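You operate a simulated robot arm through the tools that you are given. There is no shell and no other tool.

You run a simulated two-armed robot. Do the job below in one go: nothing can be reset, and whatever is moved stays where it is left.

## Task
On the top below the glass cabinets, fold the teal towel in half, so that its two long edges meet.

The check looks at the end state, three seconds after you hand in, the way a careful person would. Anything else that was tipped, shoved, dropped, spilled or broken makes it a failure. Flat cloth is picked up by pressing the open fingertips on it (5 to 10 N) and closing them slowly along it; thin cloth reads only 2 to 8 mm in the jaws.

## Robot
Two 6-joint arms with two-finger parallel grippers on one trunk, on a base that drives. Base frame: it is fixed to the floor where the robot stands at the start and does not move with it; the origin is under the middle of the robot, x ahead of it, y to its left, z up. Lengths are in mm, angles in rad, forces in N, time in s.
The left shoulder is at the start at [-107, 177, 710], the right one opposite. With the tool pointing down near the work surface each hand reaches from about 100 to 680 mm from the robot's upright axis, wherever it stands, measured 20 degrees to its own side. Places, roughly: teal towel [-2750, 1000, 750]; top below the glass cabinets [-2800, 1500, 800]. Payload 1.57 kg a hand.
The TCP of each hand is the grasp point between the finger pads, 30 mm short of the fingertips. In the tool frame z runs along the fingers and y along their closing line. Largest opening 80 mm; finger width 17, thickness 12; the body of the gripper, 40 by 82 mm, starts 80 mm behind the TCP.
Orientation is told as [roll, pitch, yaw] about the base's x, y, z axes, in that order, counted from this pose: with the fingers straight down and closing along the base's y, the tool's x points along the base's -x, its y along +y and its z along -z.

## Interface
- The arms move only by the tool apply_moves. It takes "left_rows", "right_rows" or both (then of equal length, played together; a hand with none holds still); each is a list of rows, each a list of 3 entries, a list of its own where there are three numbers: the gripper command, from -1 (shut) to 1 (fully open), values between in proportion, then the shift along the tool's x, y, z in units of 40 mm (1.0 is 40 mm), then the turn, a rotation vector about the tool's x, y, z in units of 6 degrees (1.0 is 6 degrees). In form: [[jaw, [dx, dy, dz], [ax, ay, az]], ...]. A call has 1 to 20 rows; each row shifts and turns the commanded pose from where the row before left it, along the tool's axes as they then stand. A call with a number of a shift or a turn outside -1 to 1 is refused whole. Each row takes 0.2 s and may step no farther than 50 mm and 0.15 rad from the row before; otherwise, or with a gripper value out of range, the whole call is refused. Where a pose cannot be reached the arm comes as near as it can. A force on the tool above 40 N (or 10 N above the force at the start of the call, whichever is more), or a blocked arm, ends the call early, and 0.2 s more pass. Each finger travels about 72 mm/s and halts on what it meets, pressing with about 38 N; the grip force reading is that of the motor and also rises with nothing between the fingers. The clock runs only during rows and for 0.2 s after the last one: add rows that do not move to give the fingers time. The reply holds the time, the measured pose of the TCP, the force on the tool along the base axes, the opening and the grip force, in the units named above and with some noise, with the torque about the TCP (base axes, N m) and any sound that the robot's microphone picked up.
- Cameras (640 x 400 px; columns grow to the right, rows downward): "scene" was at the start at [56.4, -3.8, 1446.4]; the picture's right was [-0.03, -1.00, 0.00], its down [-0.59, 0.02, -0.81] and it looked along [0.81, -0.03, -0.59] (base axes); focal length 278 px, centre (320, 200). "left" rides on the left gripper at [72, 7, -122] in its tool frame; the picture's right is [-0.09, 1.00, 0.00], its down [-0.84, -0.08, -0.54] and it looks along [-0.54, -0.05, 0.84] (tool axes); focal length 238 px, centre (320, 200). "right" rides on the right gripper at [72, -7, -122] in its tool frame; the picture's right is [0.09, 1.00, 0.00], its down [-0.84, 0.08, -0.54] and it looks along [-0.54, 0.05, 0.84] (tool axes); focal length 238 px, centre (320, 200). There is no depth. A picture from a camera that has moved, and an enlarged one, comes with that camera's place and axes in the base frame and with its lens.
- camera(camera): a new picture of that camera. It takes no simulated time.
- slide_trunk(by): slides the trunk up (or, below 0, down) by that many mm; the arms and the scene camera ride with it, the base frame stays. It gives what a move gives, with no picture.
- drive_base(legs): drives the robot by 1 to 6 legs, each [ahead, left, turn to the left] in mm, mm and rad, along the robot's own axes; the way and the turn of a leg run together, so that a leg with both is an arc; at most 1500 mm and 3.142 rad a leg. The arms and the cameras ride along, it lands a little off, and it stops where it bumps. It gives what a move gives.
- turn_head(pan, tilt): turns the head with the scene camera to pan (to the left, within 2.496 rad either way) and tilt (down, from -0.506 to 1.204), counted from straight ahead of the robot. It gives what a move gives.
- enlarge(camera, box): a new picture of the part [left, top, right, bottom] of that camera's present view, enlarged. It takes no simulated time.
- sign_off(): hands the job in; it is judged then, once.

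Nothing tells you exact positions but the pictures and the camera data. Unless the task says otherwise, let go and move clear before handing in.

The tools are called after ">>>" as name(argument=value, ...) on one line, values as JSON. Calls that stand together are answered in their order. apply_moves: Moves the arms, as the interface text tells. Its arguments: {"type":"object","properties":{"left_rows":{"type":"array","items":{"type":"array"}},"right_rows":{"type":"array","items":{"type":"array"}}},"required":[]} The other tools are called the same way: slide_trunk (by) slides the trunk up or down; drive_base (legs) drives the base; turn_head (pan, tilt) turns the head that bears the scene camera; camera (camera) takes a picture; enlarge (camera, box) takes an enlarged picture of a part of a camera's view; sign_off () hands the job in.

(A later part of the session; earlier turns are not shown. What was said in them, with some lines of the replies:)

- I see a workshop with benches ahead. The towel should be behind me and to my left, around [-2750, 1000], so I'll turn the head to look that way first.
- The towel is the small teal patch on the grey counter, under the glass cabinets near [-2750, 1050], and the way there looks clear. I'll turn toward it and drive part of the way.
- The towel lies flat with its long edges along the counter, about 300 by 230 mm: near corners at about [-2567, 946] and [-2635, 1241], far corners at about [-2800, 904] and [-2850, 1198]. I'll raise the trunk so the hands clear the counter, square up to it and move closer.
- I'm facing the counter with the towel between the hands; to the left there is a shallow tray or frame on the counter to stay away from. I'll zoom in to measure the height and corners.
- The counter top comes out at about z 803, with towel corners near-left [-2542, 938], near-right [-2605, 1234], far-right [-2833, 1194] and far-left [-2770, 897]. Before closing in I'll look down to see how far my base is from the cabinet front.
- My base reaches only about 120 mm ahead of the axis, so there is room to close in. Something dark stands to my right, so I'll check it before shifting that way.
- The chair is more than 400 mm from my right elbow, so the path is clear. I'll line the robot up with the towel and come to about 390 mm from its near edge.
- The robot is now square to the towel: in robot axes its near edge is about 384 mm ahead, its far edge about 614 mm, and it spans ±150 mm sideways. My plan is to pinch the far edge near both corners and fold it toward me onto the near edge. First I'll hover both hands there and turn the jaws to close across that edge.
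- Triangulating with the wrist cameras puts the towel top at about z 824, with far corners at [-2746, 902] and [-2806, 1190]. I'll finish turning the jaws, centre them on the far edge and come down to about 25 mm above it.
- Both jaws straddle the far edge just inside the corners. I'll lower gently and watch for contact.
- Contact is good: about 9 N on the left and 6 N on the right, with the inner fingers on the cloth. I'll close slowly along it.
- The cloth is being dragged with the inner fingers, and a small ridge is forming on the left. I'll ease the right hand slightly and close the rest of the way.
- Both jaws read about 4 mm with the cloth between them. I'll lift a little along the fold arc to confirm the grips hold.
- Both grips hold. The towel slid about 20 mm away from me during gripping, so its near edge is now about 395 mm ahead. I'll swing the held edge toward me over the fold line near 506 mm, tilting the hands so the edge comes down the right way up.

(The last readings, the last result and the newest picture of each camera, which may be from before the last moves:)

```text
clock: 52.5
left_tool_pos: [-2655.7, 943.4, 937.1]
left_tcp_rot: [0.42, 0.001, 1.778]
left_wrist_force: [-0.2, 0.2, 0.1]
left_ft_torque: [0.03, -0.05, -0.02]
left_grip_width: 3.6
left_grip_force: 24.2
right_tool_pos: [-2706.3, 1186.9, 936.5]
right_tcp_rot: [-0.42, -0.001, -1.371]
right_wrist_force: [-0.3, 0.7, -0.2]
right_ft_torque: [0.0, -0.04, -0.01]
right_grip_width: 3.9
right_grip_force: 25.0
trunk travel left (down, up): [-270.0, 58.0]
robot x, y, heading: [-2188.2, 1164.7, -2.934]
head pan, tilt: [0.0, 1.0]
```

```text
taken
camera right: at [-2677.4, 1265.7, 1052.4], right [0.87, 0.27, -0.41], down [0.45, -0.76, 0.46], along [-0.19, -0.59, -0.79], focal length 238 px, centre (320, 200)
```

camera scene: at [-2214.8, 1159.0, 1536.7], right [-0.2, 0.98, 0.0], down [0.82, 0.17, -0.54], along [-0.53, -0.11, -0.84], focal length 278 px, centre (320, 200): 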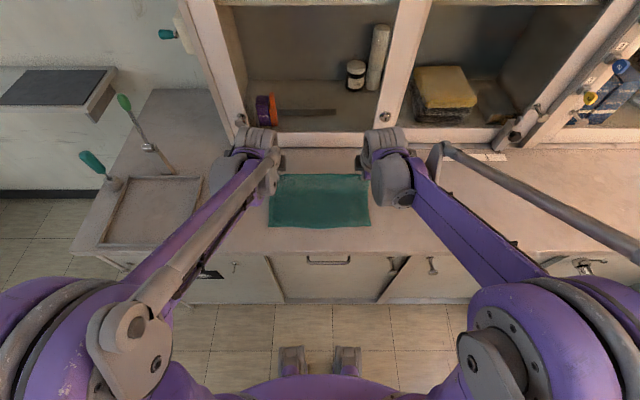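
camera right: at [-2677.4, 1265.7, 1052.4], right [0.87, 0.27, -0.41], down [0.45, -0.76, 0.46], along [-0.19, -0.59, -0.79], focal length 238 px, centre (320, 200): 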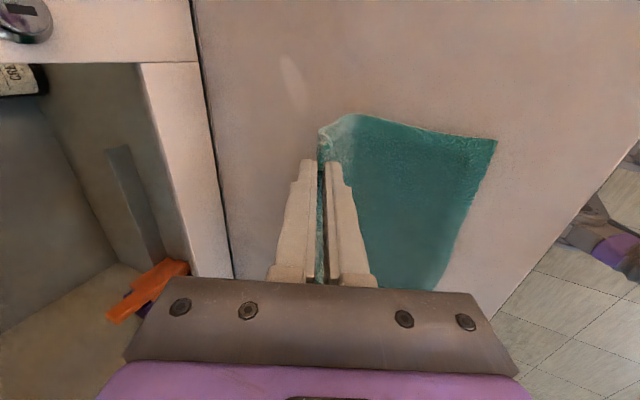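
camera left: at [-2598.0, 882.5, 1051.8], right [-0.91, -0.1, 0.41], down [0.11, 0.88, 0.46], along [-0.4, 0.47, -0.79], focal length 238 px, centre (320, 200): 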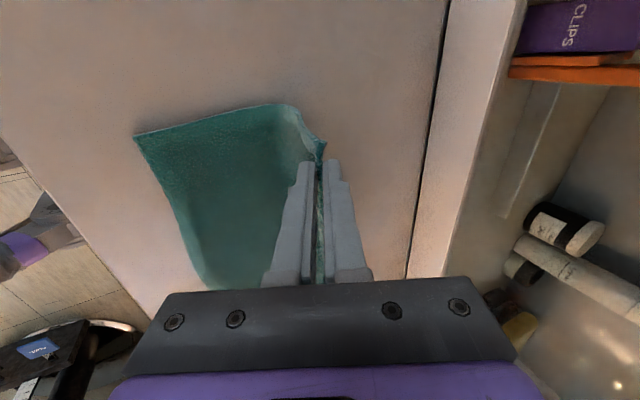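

The edge is swinging over as planned. I'll check that the near edge hasn't moved, then carry on.

>>> enlarge(camera="scene", box=[240, 150, 400, 250])

>>> apply_moves(left_rows=[[-1, [0, -0.306, -0.104], [-0.5, 0, 0]], [-1, [0, -0.306, -0.104], [-0.5, 0, 0]], [-1, [0, -0.319, -0.06], [-0.5, 0, 0]], [-1, [0, -0.319, -0.06], [-0.5, 0, 0]], [-1, [0, -0.3275, -0.015], [-0.5, 0, 0]], [-1, [0, -0.3275, -0.015], [-0.5, 0, 0]]], right_rows=[[-1, [0, 0.306, -0.104], [0.5, 0, 0]], [-1, [0, 0.306, -0.104], [0.5, 0, 0]], [-1, [0, 0.319, -0.06], [0.5, 0, 0]], [-1, [0, 0.319, -0.06], [0.5, 0, 0]], [-1, [0, 0.3275, -0.015], [0.5, 0, 0]], [-1, [0, 0.3275, -0.015], [0.5, 0, 0]]])

>>> enlarge(camera="scene", box=[240, 150, 400, 250])

>>> camera(camera="left")

>>> camera(camera="right")

```text
4.00 times, centred on (320, 200) of scene
camera zoom: at [-2214.8, 1159.0, 1536.7], right [-0.2, 0.98, 0.0], down [0.82, 0.17, -0.54], along [-0.53, -0.11, -0.84], focal length 1110 px, centre (320, 200)
```

zoom: 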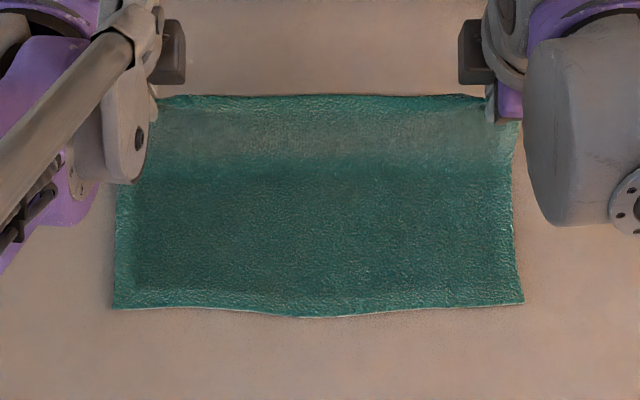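

```text
clock: 53.9
left_tool_pos: [-2586.6, 958.9, 910.6]
left_tcp_rot: [0.735, 0.0, 1.778]
left_wrist_force: [0.0, 0.2, -0.9]
left_ft_torque: [0.02, -0.06, -0.02]
left_grip_width: 3.7
left_grip_force: 23.7
right_tool_pos: [-2636.1, 1200.2, 909.2]
right_tcp_rot: [-0.734, -0.001, -1.373]
right_wrist_force: [0.5, 0.3, -0.6]
right_ft_torque: [0.05, -0.08, 0.0]
right_grip_width: 3.6
right_grip_force: 24.9
trunk travel left (down, up): [-270.0, 58.0]
robot x, y, heading: [-2190.7, 1166.8, -2.94]
head pan, tilt: [0.0, 1.0]
```

```text
4.00 times, centred on (320, 200) of scene
camera zoom: at [-2215.7, 1158.8, 1536.7], right [-0.2, 0.98, 0.0], down [0.82, 0.17, -0.54], along [-0.53, -0.11, -0.84], focal length 1110 px, centre (320, 200)
```

zoom: 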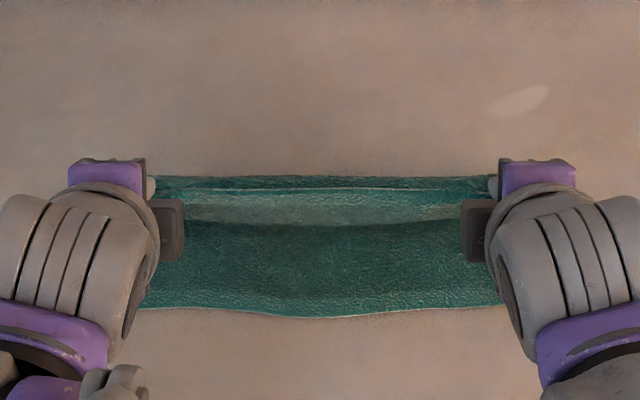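

```text
taken
camera left: at [-2496.7, 904.2, 1004.7], right [-0.74, -0.06, 0.67], down [0.24, 0.91, 0.35], along [-0.63, 0.42, -0.66], focal length 238 px, centre (320, 200)
```

left: 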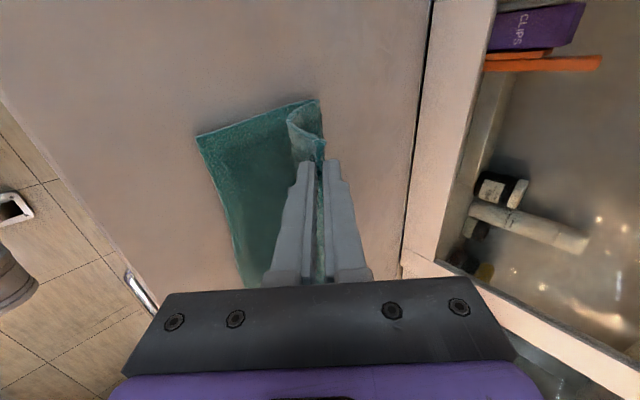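

```text
taken
camera right: at [-2574.9, 1286.3, 1005.8], right [0.71, 0.24, -0.67], down [0.58, -0.74, 0.35], along [-0.41, -0.63, -0.66], focal length 238 px, centre (320, 200)
```

right: 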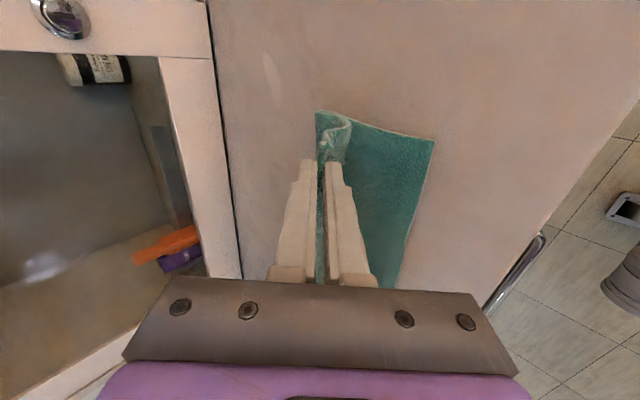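

The near edge has stayed put at about 393 mm, and the cloth is curling over neatly. I'll bring the held edge down onto it.

>>> apply_moves(left_rows=[[-1, [0, -0.324, 0.029], [-0.5, 0, 0]], [-1, [0, -0.324, 0.029], [-0.5, 0, 0]], [-1, [0, -0.281, 0.07], [0, 0, 0]], [-1, [0, -0.281, 0.07], [0, 0, 0]], [-1, [0, 0, 0], [0, 0, 0]]], right_rows=[[-1, [0, 0.324, 0.029], [0.5, 0, 0]], [-1, [0, 0.324, 0.029], [0.5, 0, 0]], [-1, [0, 0.281, 0.07], [0, 0, 0]], [-1, [0, 0.281, 0.07], [0, 0, 0]], [-1, [0, 0, 0], [0, 0, 0]]])

>>> enlarge(camera="scene", box=[240, 150, 400, 250])

>>> camera(camera="left")

>>> camera(camera="right")

```text
clock: 55.1
left_tool_pos: [-2558.9, 964.1, 869.7]
left_tcp_rot: [0.837, -0.003, 1.779]
left_wrist_force: [-0.4, 0.5, 0.1]
left_ft_torque: [-0.01, -0.08, -0.01]
left_grip_width: 3.8
left_grip_force: 24.8
right_tool_pos: [-2609.7, 1205.4, 868.7]
right_tcp_rot: [-0.838, 0.0, -1.371]
right_wrist_force: [-0.5, 0.8, -0.5]
right_ft_torque: [0.04, -0.09, 0.01]
right_grip_width: 4.0
right_grip_force: 24.8
trunk travel left (down, up): [-270.0, 58.0]
robot x, y, heading: [-2193.8, 1163.1, -2.937]
head pan, tilt: [0.0, 1.0]
```

```text
4.00 times, centred on (320, 200) of scene
camera zoom: at [-2216.2, 1158.7, 1536.7], right [-0.2, 0.98, 0.0], down [0.82, 0.17, -0.54], along [-0.53, -0.11, -0.84], focal length 1110 px, centre (320, 200)
```

zoom: 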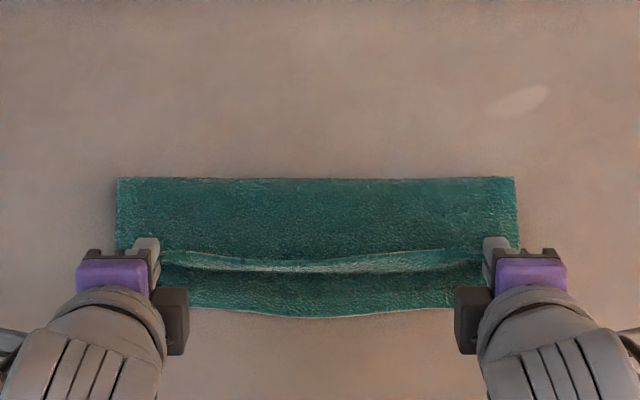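

```text
taken
camera left: at [-2459.7, 912.5, 956.5], right [-0.67, -0.05, 0.74], down [0.27, 0.91, 0.31], along [-0.69, 0.41, -0.6], focal length 238 px, centre (320, 200)
```

left: 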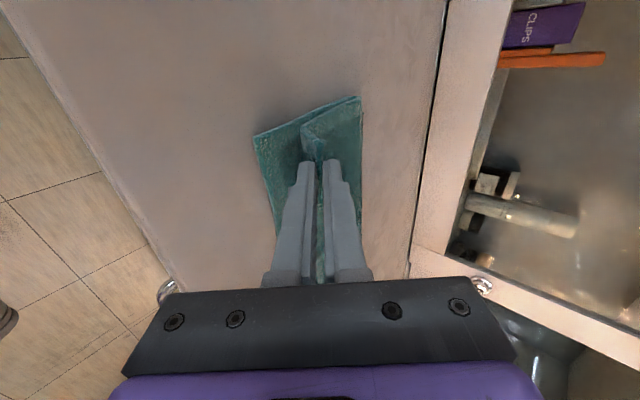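

```text
taken
camera right: at [-2538.6, 1292.5, 957.7], right [0.64, 0.22, -0.74], down [0.61, -0.73, 0.31], along [-0.47, -0.65, -0.6], focal length 238 px, centre (320, 200)
```

right: 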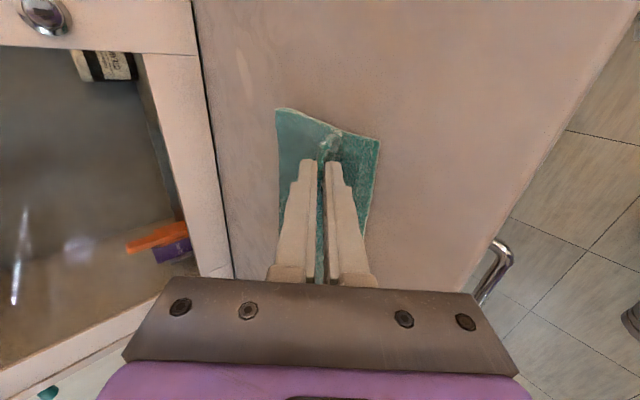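

The fold is nearly down, with the held edge just short of the near edge. I'll lower it the last bit and move it slightly toward me.

>>> apply_moves(left_rows=[[-1, [0, -0.15, 0.045], [0, 0, 0]], [-1, [0, -0.15, 0.045], [0, 0, 0]], [-1, [0, -0.1, 0.03], [0, 0, 0]], [-1, [0, 0, 0], [0, 0, 0]]], right_rows=[[-1, [0, 0.15, 0.045], [0, 0, 0]], [-1, [0, 0.15, 0.045], [0, 0, 0]], [-1, [0, 0.1, 0.03], [0, 0, 0]], [-1, [0, 0, 0], [0, 0, 0]]])

>>> enlarge(camera="scene", box=[240, 150, 400, 250])

>>> enlarge(camera="left", box=[220, 60, 420, 300])

>>> enlarge(camera="right", box=[220, 60, 420, 300])

```text
clock: 56.1
left_tool_pos: [-2552.9, 965.3, 854.1]
left_tcp_rot: [0.839, 0.001, 1.777]
left_wrist_force: [-0.6, 1.1, 0.5]
left_ft_torque: [0.03, -0.05, 0.01]
left_grip_width: 3.5
left_grip_force: 24.7
right_tool_pos: [-2602.0, 1207.4, 854.6]
right_tcp_rot: [-0.838, -0.001, -1.373]
right_wrist_force: [-0.4, 0.0, 1.3]
right_ft_torque: [0.01, -0.04, 0.02]
right_grip_width: 3.5
right_grip_force: 24.9
trunk travel left (down, up): [-270.0, 58.0]
robot x, y, heading: [-2186.6, 1164.2, -2.937]
head pan, tilt: [0.0, 1.0]
```

```text
4.00 times, centred on (320, 200) of scene
camera zoom: at [-2216.1, 1158.8, 1536.7], right [-0.2, 0.98, 0.0], down [0.82, 0.17, -0.54], along [-0.53, -0.11, -0.84], focal length 1110 px, centre (320, 200)
```

zoom: 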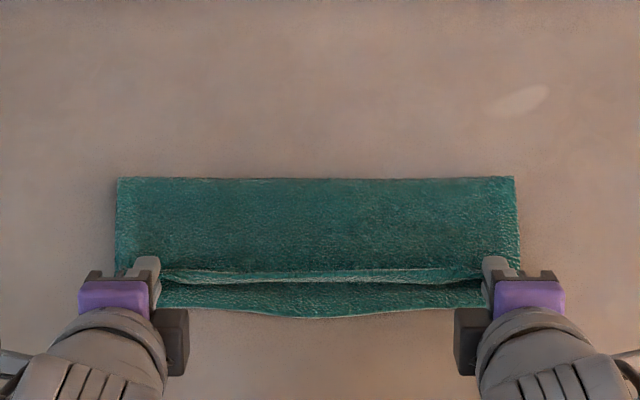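

```text
1.67 times, centred on (320, 180) of left
camera zoom: at [-2453.1, 913.0, 941.4], right [-0.67, -0.05, 0.74], down [0.27, 0.91, 0.31], along [-0.69, 0.41, -0.6], focal length 397 px, centre (320, 233)
```

zoom: 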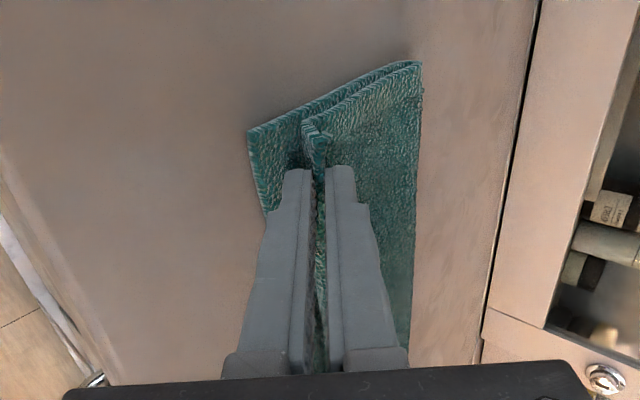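

```text
1.67 times, centred on (320, 180) of right
camera zoom: at [-2531.8, 1294.6, 942.7], right [0.64, 0.22, -0.74], down [0.61, -0.73, 0.31], along [-0.47, -0.65, -0.6], focal length 397 px, centre (320, 233)
```

zoom: 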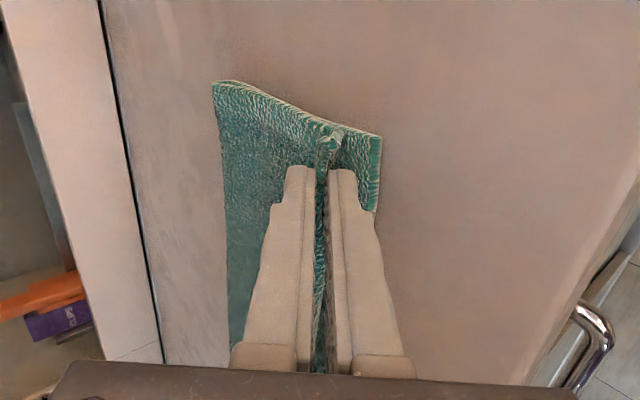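

The top layer is lying well, and its edge is about 20 mm short, with a small curl still in the jaws. I'll move 6 mm closer, open the jaws gently and look before withdrawing.

>>> apply_moves(left_rows=[[-1, [0, -0.07, -0.04], [0, 0, 0]], [-1, [0, -0.07, -0.04], [0, 0, 0]], [-1, [0, 0, 0], [0, 0, 0]], [-0.9, [0, 0.02, 0], [0, 0, 0]], [-0.8, [0, 0.04, 0], [0, 0, 0]], [-0.7, [0, 0.04, 0], [0, 0, 0]], [-0.6, [0, 0.04, 0], [0, 0, 0]], [-0.6, [0, 0, 0], [0, 0, 0]], [-0.6, [0, 0, 0], [0, 0, 0]]], right_rows=[[-1, [0, 0.07, -0.04], [0, 0, 0]], [-1, [0, 0.07, -0.04], [0, 0, 0]], [-1, [0, 0, 0], [0, 0, 0]], [-0.9, [0, -0.02, 0], [0, 0, 0]], [-0.8, [0, -0.04, 0], [0, 0, 0]], [-0.7, [0, -0.04, 0], [0, 0, 0]], [-0.6, [0, -0.04, 0], [0, 0, 0]], [-0.6, [0, 0, 0], [0, 0, 0]], [-0.6, [0, 0, 0], [0, 0, 0]]])

>>> enlarge(camera="scene", box=[240, 150, 400, 250])

>>> enlarge(camera="left", box=[220, 60, 420, 300])

>>> enlarge(camera="right", box=[220, 60, 420, 300])

```text
clock: 58.1
left_tool_pos: [-2548.6, 965.8, 855.9]
left_tcp_rot: [0.838, 0.0, 1.778]
left_wrist_force: [1.5, 0.2, 2.7]
left_ft_torque: [-0.01, 0.01, 0.0]
left_grip_width: 14.7
left_grip_force: 0.0
right_tool_pos: [-2599.7, 1208.5, 856.9]
right_tcp_rot: [-0.838, -0.001, -1.373]
right_wrist_force: [0.3, -0.3, 4.3]
right_ft_torque: [0.0, 0.01, -0.02]
right_grip_width: 14.2
right_grip_force: 0.1
trunk travel left (down, up): [-270.0, 58.0]
robot x, y, heading: [-2191.8, 1163.8, -2.94]
head pan, tilt: [0.0, 1.0]
```

```text
4.00 times, centred on (320, 200) of scene
camera zoom: at [-2215.7, 1158.8, 1536.7], right [-0.2, 0.98, 0.0], down [0.82, 0.17, -0.54], along [-0.53, -0.11, -0.84], focal length 1110 px, centre (320, 200)
```

zoom: 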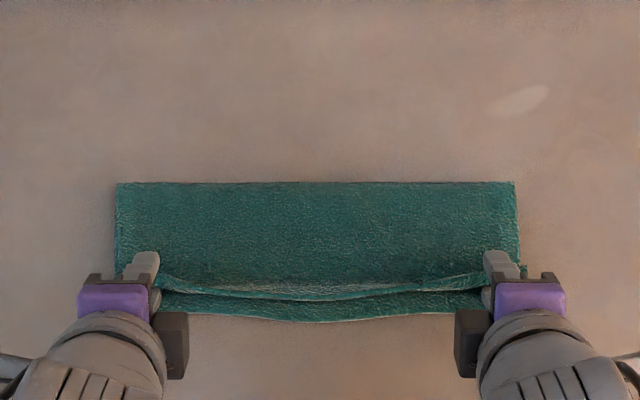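

```text
1.67 times, centred on (320, 180) of left
camera zoom: at [-2449.8, 913.9, 943.4], right [-0.67, -0.05, 0.74], down [0.27, 0.91, 0.3], along [-0.69, 0.41, -0.6], focal length 397 px, centre (320, 233)
```

zoom: 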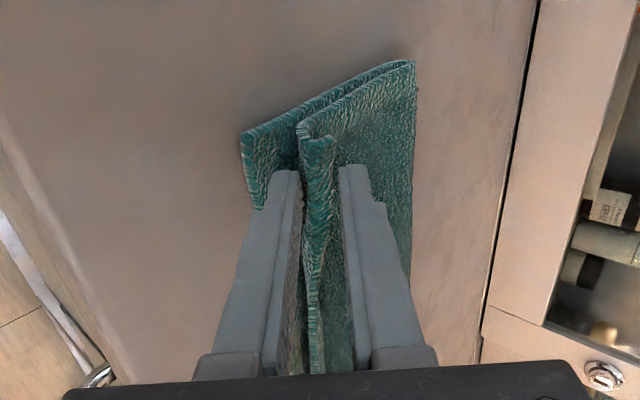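

```text
1.67 times, centred on (320, 180) of right
camera zoom: at [-2529.3, 1295.1, 944.8], right [0.64, 0.22, -0.74], down [0.61, -0.73, 0.31], along [-0.47, -0.65, -0.6], focal length 397 px, centre (320, 233)
```

zoom: 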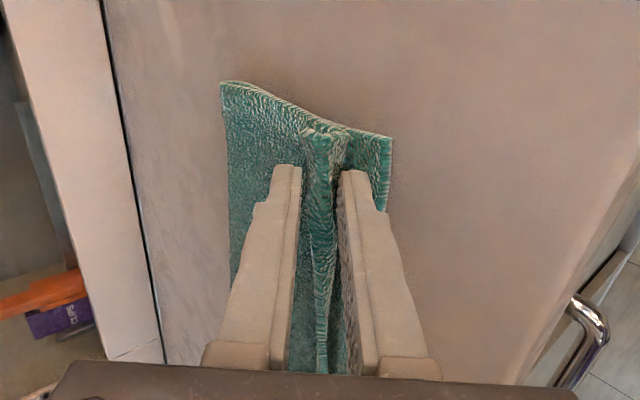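

The jaws have released and the edge strip is standing between the open fingers. I'll draw both hands straight back along the fingers.

>>> apply_moves(left_rows=[[-0.5, [0, 0.05, -0.1], [0, 0, 0]], [-0.5, [0, 0, -0.2], [0, 0, 0]], [-0.5, [0, 0, -0.2], [0, 0, 0]], [-0.5, [0, 0, -0.25], [0, 0, 0]], [-0.5, [0, 0, -0.4], [0, 0, 0]], [-0.5, [0, 0, -0.5], [0, 0, 0]], [-0.5, [0, 0, -0.5], [0, 0, 0]]], right_rows=[[-0.5, [0, -0.05, -0.1], [0, 0, 0]], [-0.5, [0, 0, -0.2], [0, 0, 0]], [-0.5, [0, 0, -0.2], [0, 0, 0]], [-0.5, [0, 0, -0.25], [0, 0, 0]], [-0.5, [0, 0, -0.4], [0, 0, 0]], [-0.5, [0, 0, -0.5], [0, 0, 0]], [-0.5, [0, 0, -0.5], [0, 0, 0]]])

>>> enlarge(camera="scene", box=[240, 150, 400, 250])

>>> camera(camera="left")

>>> camera(camera="right")

```text
clock: 59.7
left_tool_pos: [-2486.2, 979.8, 914.1]
left_tcp_rot: [0.839, -0.001, 1.778]
left_wrist_force: [0.0, 0.0, -0.3]
left_ft_torque: [0.03, 0.01, -0.01]
left_grip_width: 19.9
left_grip_force: 0.0
right_tool_pos: [-2536.1, 1221.1, 916.5]
right_tcp_rot: [-0.839, 0.001, -1.373]
right_wrist_force: [0.0, 0.5, 0.8]
right_ft_torque: [0.0, 0.02, 0.0]
right_grip_width: 19.8
right_grip_force: 0.1
trunk travel left (down, up): [-270.0, 58.0]
robot x, y, heading: [-2192.3, 1169.6, -2.938]
head pan, tilt: [0.0, 1.0]
```

```text
4.00 times, centred on (320, 200) of scene
camera zoom: at [-2214.0, 1159.2, 1536.7], right [-0.2, 0.98, 0.0], down [0.82, 0.17, -0.54], along [-0.53, -0.11, -0.84], focal length 1110 px, centre (320, 200)
```

zoom: 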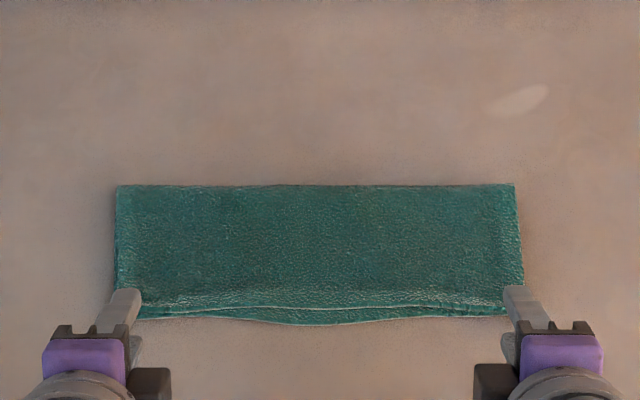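

```text
taken
camera left: at [-2386.5, 927.4, 1001.8], right [-0.67, -0.05, 0.74], down [0.27, 0.91, 0.3], along [-0.69, 0.41, -0.6], focal length 238 px, centre (320, 200)
```

left: 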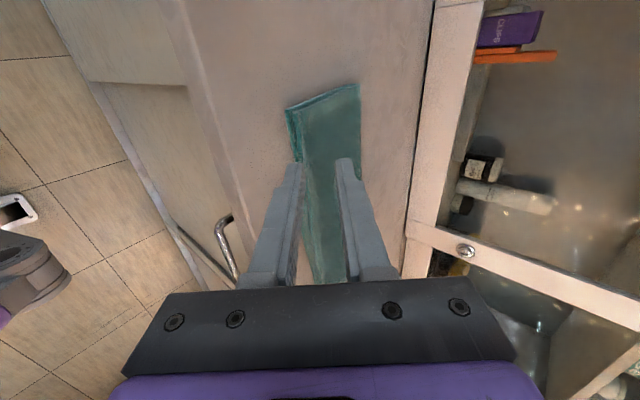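

```text
taken
camera right: at [-2466.7, 1308.2, 1004.3], right [0.63, 0.22, -0.74], down [0.61, -0.73, 0.3], along [-0.47, -0.65, -0.6], focal length 238 px, centre (320, 200)
```

right: 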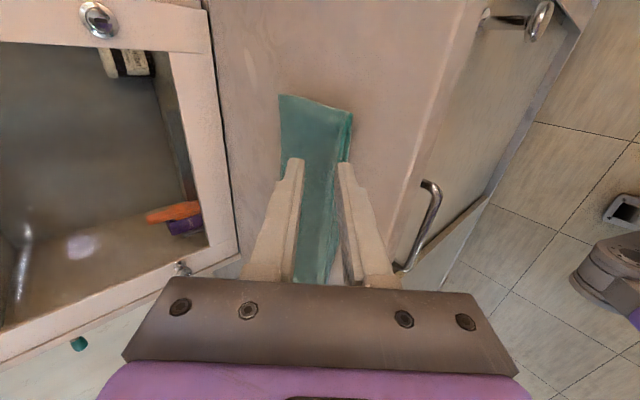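

The fold fell flat and the two long edges nearly meet. I'll lift the hands clear and inspect closely.

>>> apply_moves(left_rows=[[-0.5, [0, 0.5, -0.6], [0, 0, 0]], [-0.5, [0, 0.5, -0.6], [0, 0, 0]], [-0.5, [0.5, 0.4, -0.6], [0, 0, 0]], [-0.5, [0.8, 0.3, -0.4], [0, 0, 0]], [-0.5, [0.8, 0.3, -0.4], [0, 0, 0]]], right_rows=[[-0.5, [0, -0.5, -0.6], [0, 0, 0]], [-0.5, [0, -0.5, -0.6], [0, 0, 0]], [-0.5, [0.5, -0.4, -0.6], [0, 0, 0]], [-0.5, [0.8, -0.3, -0.4], [0, 0, 0]], [-0.5, [0.8, -0.3, -0.4], [0, 0, 0]]])

>>> enlarge(camera="scene", box=[250, 170, 390, 257])

>>> camera(camera="scene")

>>> camera(camera="left")

>>> camera(camera="right")

```text
clock: 60.9
left_tool_pos: [-2446.6, 899.2, 1043.0]
left_tcp_rot: [0.837, 0.0, 1.78]
left_wrist_force: [0.1, 0.0, 0.2]
left_ft_torque: [0.01, 0.02, -0.01]
left_grip_width: 20.3
left_grip_force: 0.2
right_tool_pos: [-2531.8, 1307.1, 1045.5]
right_tcp_rot: [-0.838, 0.0, -1.374]
right_wrist_force: [-0.8, -0.2, -0.4]
right_ft_torque: [-0.01, -0.03, -0.02]
right_grip_width: 19.8
right_grip_force: 0.0
trunk travel left (down, up): [-270.0, 58.0]
robot x, y, heading: [-2192.2, 1169.2, -2.937]
head pan, tilt: [0.0, 1.0]
```

```text
4.57 times, centred on (320, 214) of scene
camera zoom: at [-2216.6, 1158.6, 1536.7], right [-0.2, 0.98, 0.0], down [0.82, 0.17, -0.54], along [-0.53, -0.11, -0.84], focal length 1269 px, centre (320, 138)
```

zoom: 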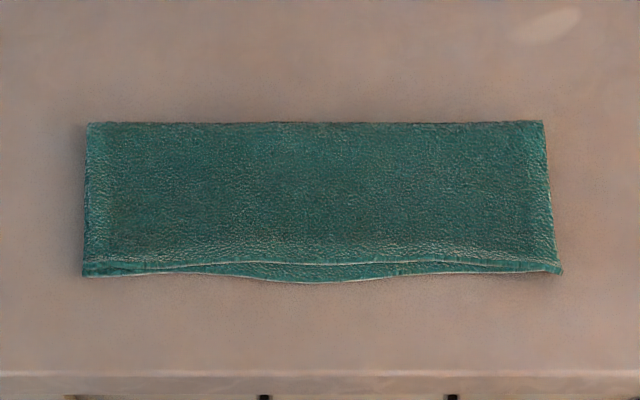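

```text
taken
camera scene: at [-2216.6, 1158.6, 1536.7], right [-0.2, 0.98, 0.0], down [0.82, 0.17, -0.54], along [-0.53, -0.11, -0.84], focal length 278 px, centre (320, 200)
```

scene: 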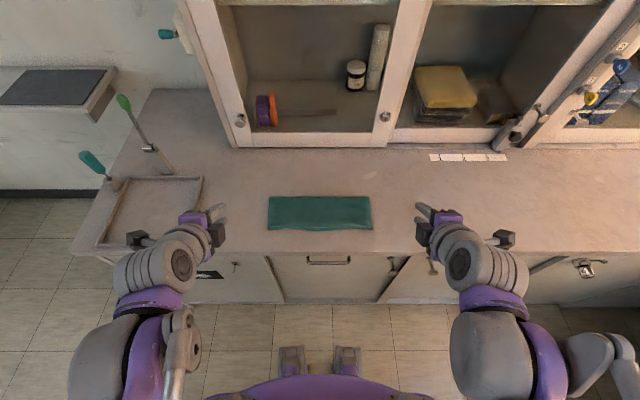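

```text
taken
camera left: at [-2348.5, 848.2, 1130.2], right [-0.67, -0.05, 0.74], down [0.27, 0.91, 0.31], along [-0.69, 0.41, -0.6], focal length 238 px, centre (320, 200)
```

left: 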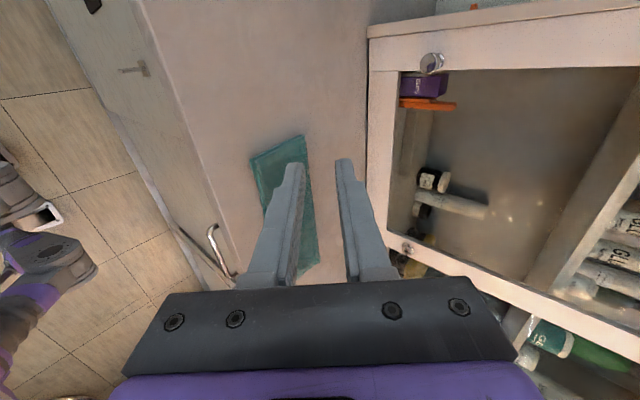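

```text
taken
camera right: at [-2461.3, 1394.9, 1133.8], right [0.64, 0.22, -0.74], down [0.61, -0.73, 0.31], along [-0.47, -0.65, -0.6], focal length 238 px, centre (320, 200)
```

right: 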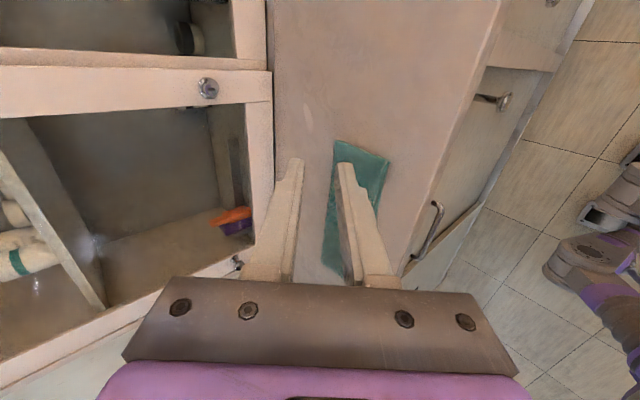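

>>> enlarge(camera="scene", box=[260, 190, 320, 240])

>>> enlarge(camera="scene", box=[320, 190, 380, 240])

```text
8.00 times, centred on (290, 215) of scene
camera zoom: at [-2216.6, 1158.6, 1536.7], right [-0.2, 0.98, 0.0], down [0.82, 0.17, -0.54], along [-0.53, -0.11, -0.84], focal length 2221 px, centre (560, 80)
```

zoom: 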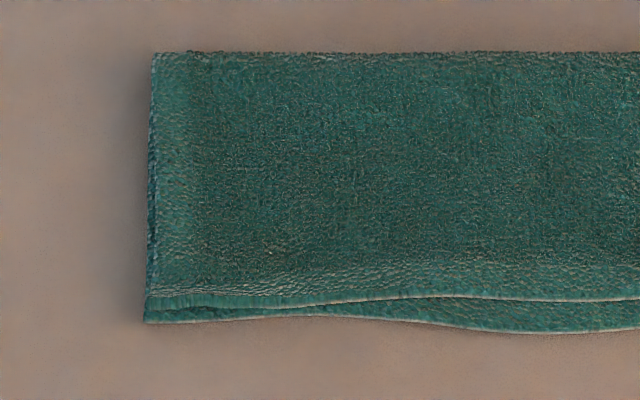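

```text
8.00 times, centred on (350, 215) of scene
camera zoom: at [-2216.6, 1158.6, 1536.7], right [-0.2, 0.98, 0.0], down [0.82, 0.17, -0.54], along [-0.53, -0.11, -0.84], focal length 2221 px, centre (80, 80)
```

zoom: 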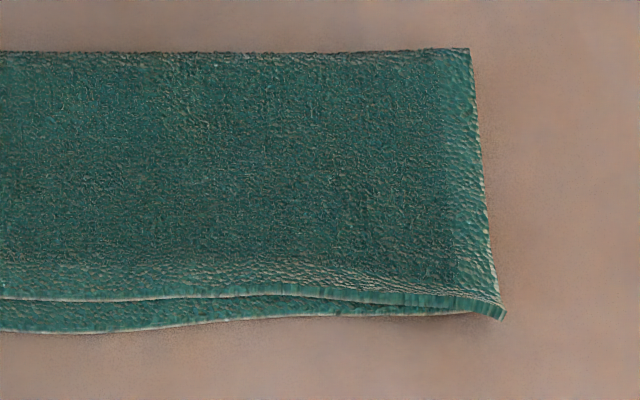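

The towel is folded in half and lying flat. Its long edges match within about 0–5 mm at the corners and about 12 mm mid-span, where the hem was already wavy. Both hands are clear and nothing else was disturbed, so I'm handing in.

>>> sign_off()

```text
The job is handed in.
```

The teal towel is folded in half on the counter below the glass cabinets, and the job is handed in. I don't have the check's result.

- **Fold:** I brought the edge nearest the cabinets over onto the near edge, and the towel lies flat.
- **Edge match:** By the pictures, the long edges are within about 0–5 mm at the corners. In the middle there is a gap of about 12 mm, because the towel's hem was already wavy there.
- **Position:** The towel slid about 20 mm toward the cabinets while I was gripping it, so it lies slightly further back than before.
- **Surroundings:** Both hands had let go and were clear before I handed in. I bumped nothing, and in the last pictures nothing else on the counter looks moved.
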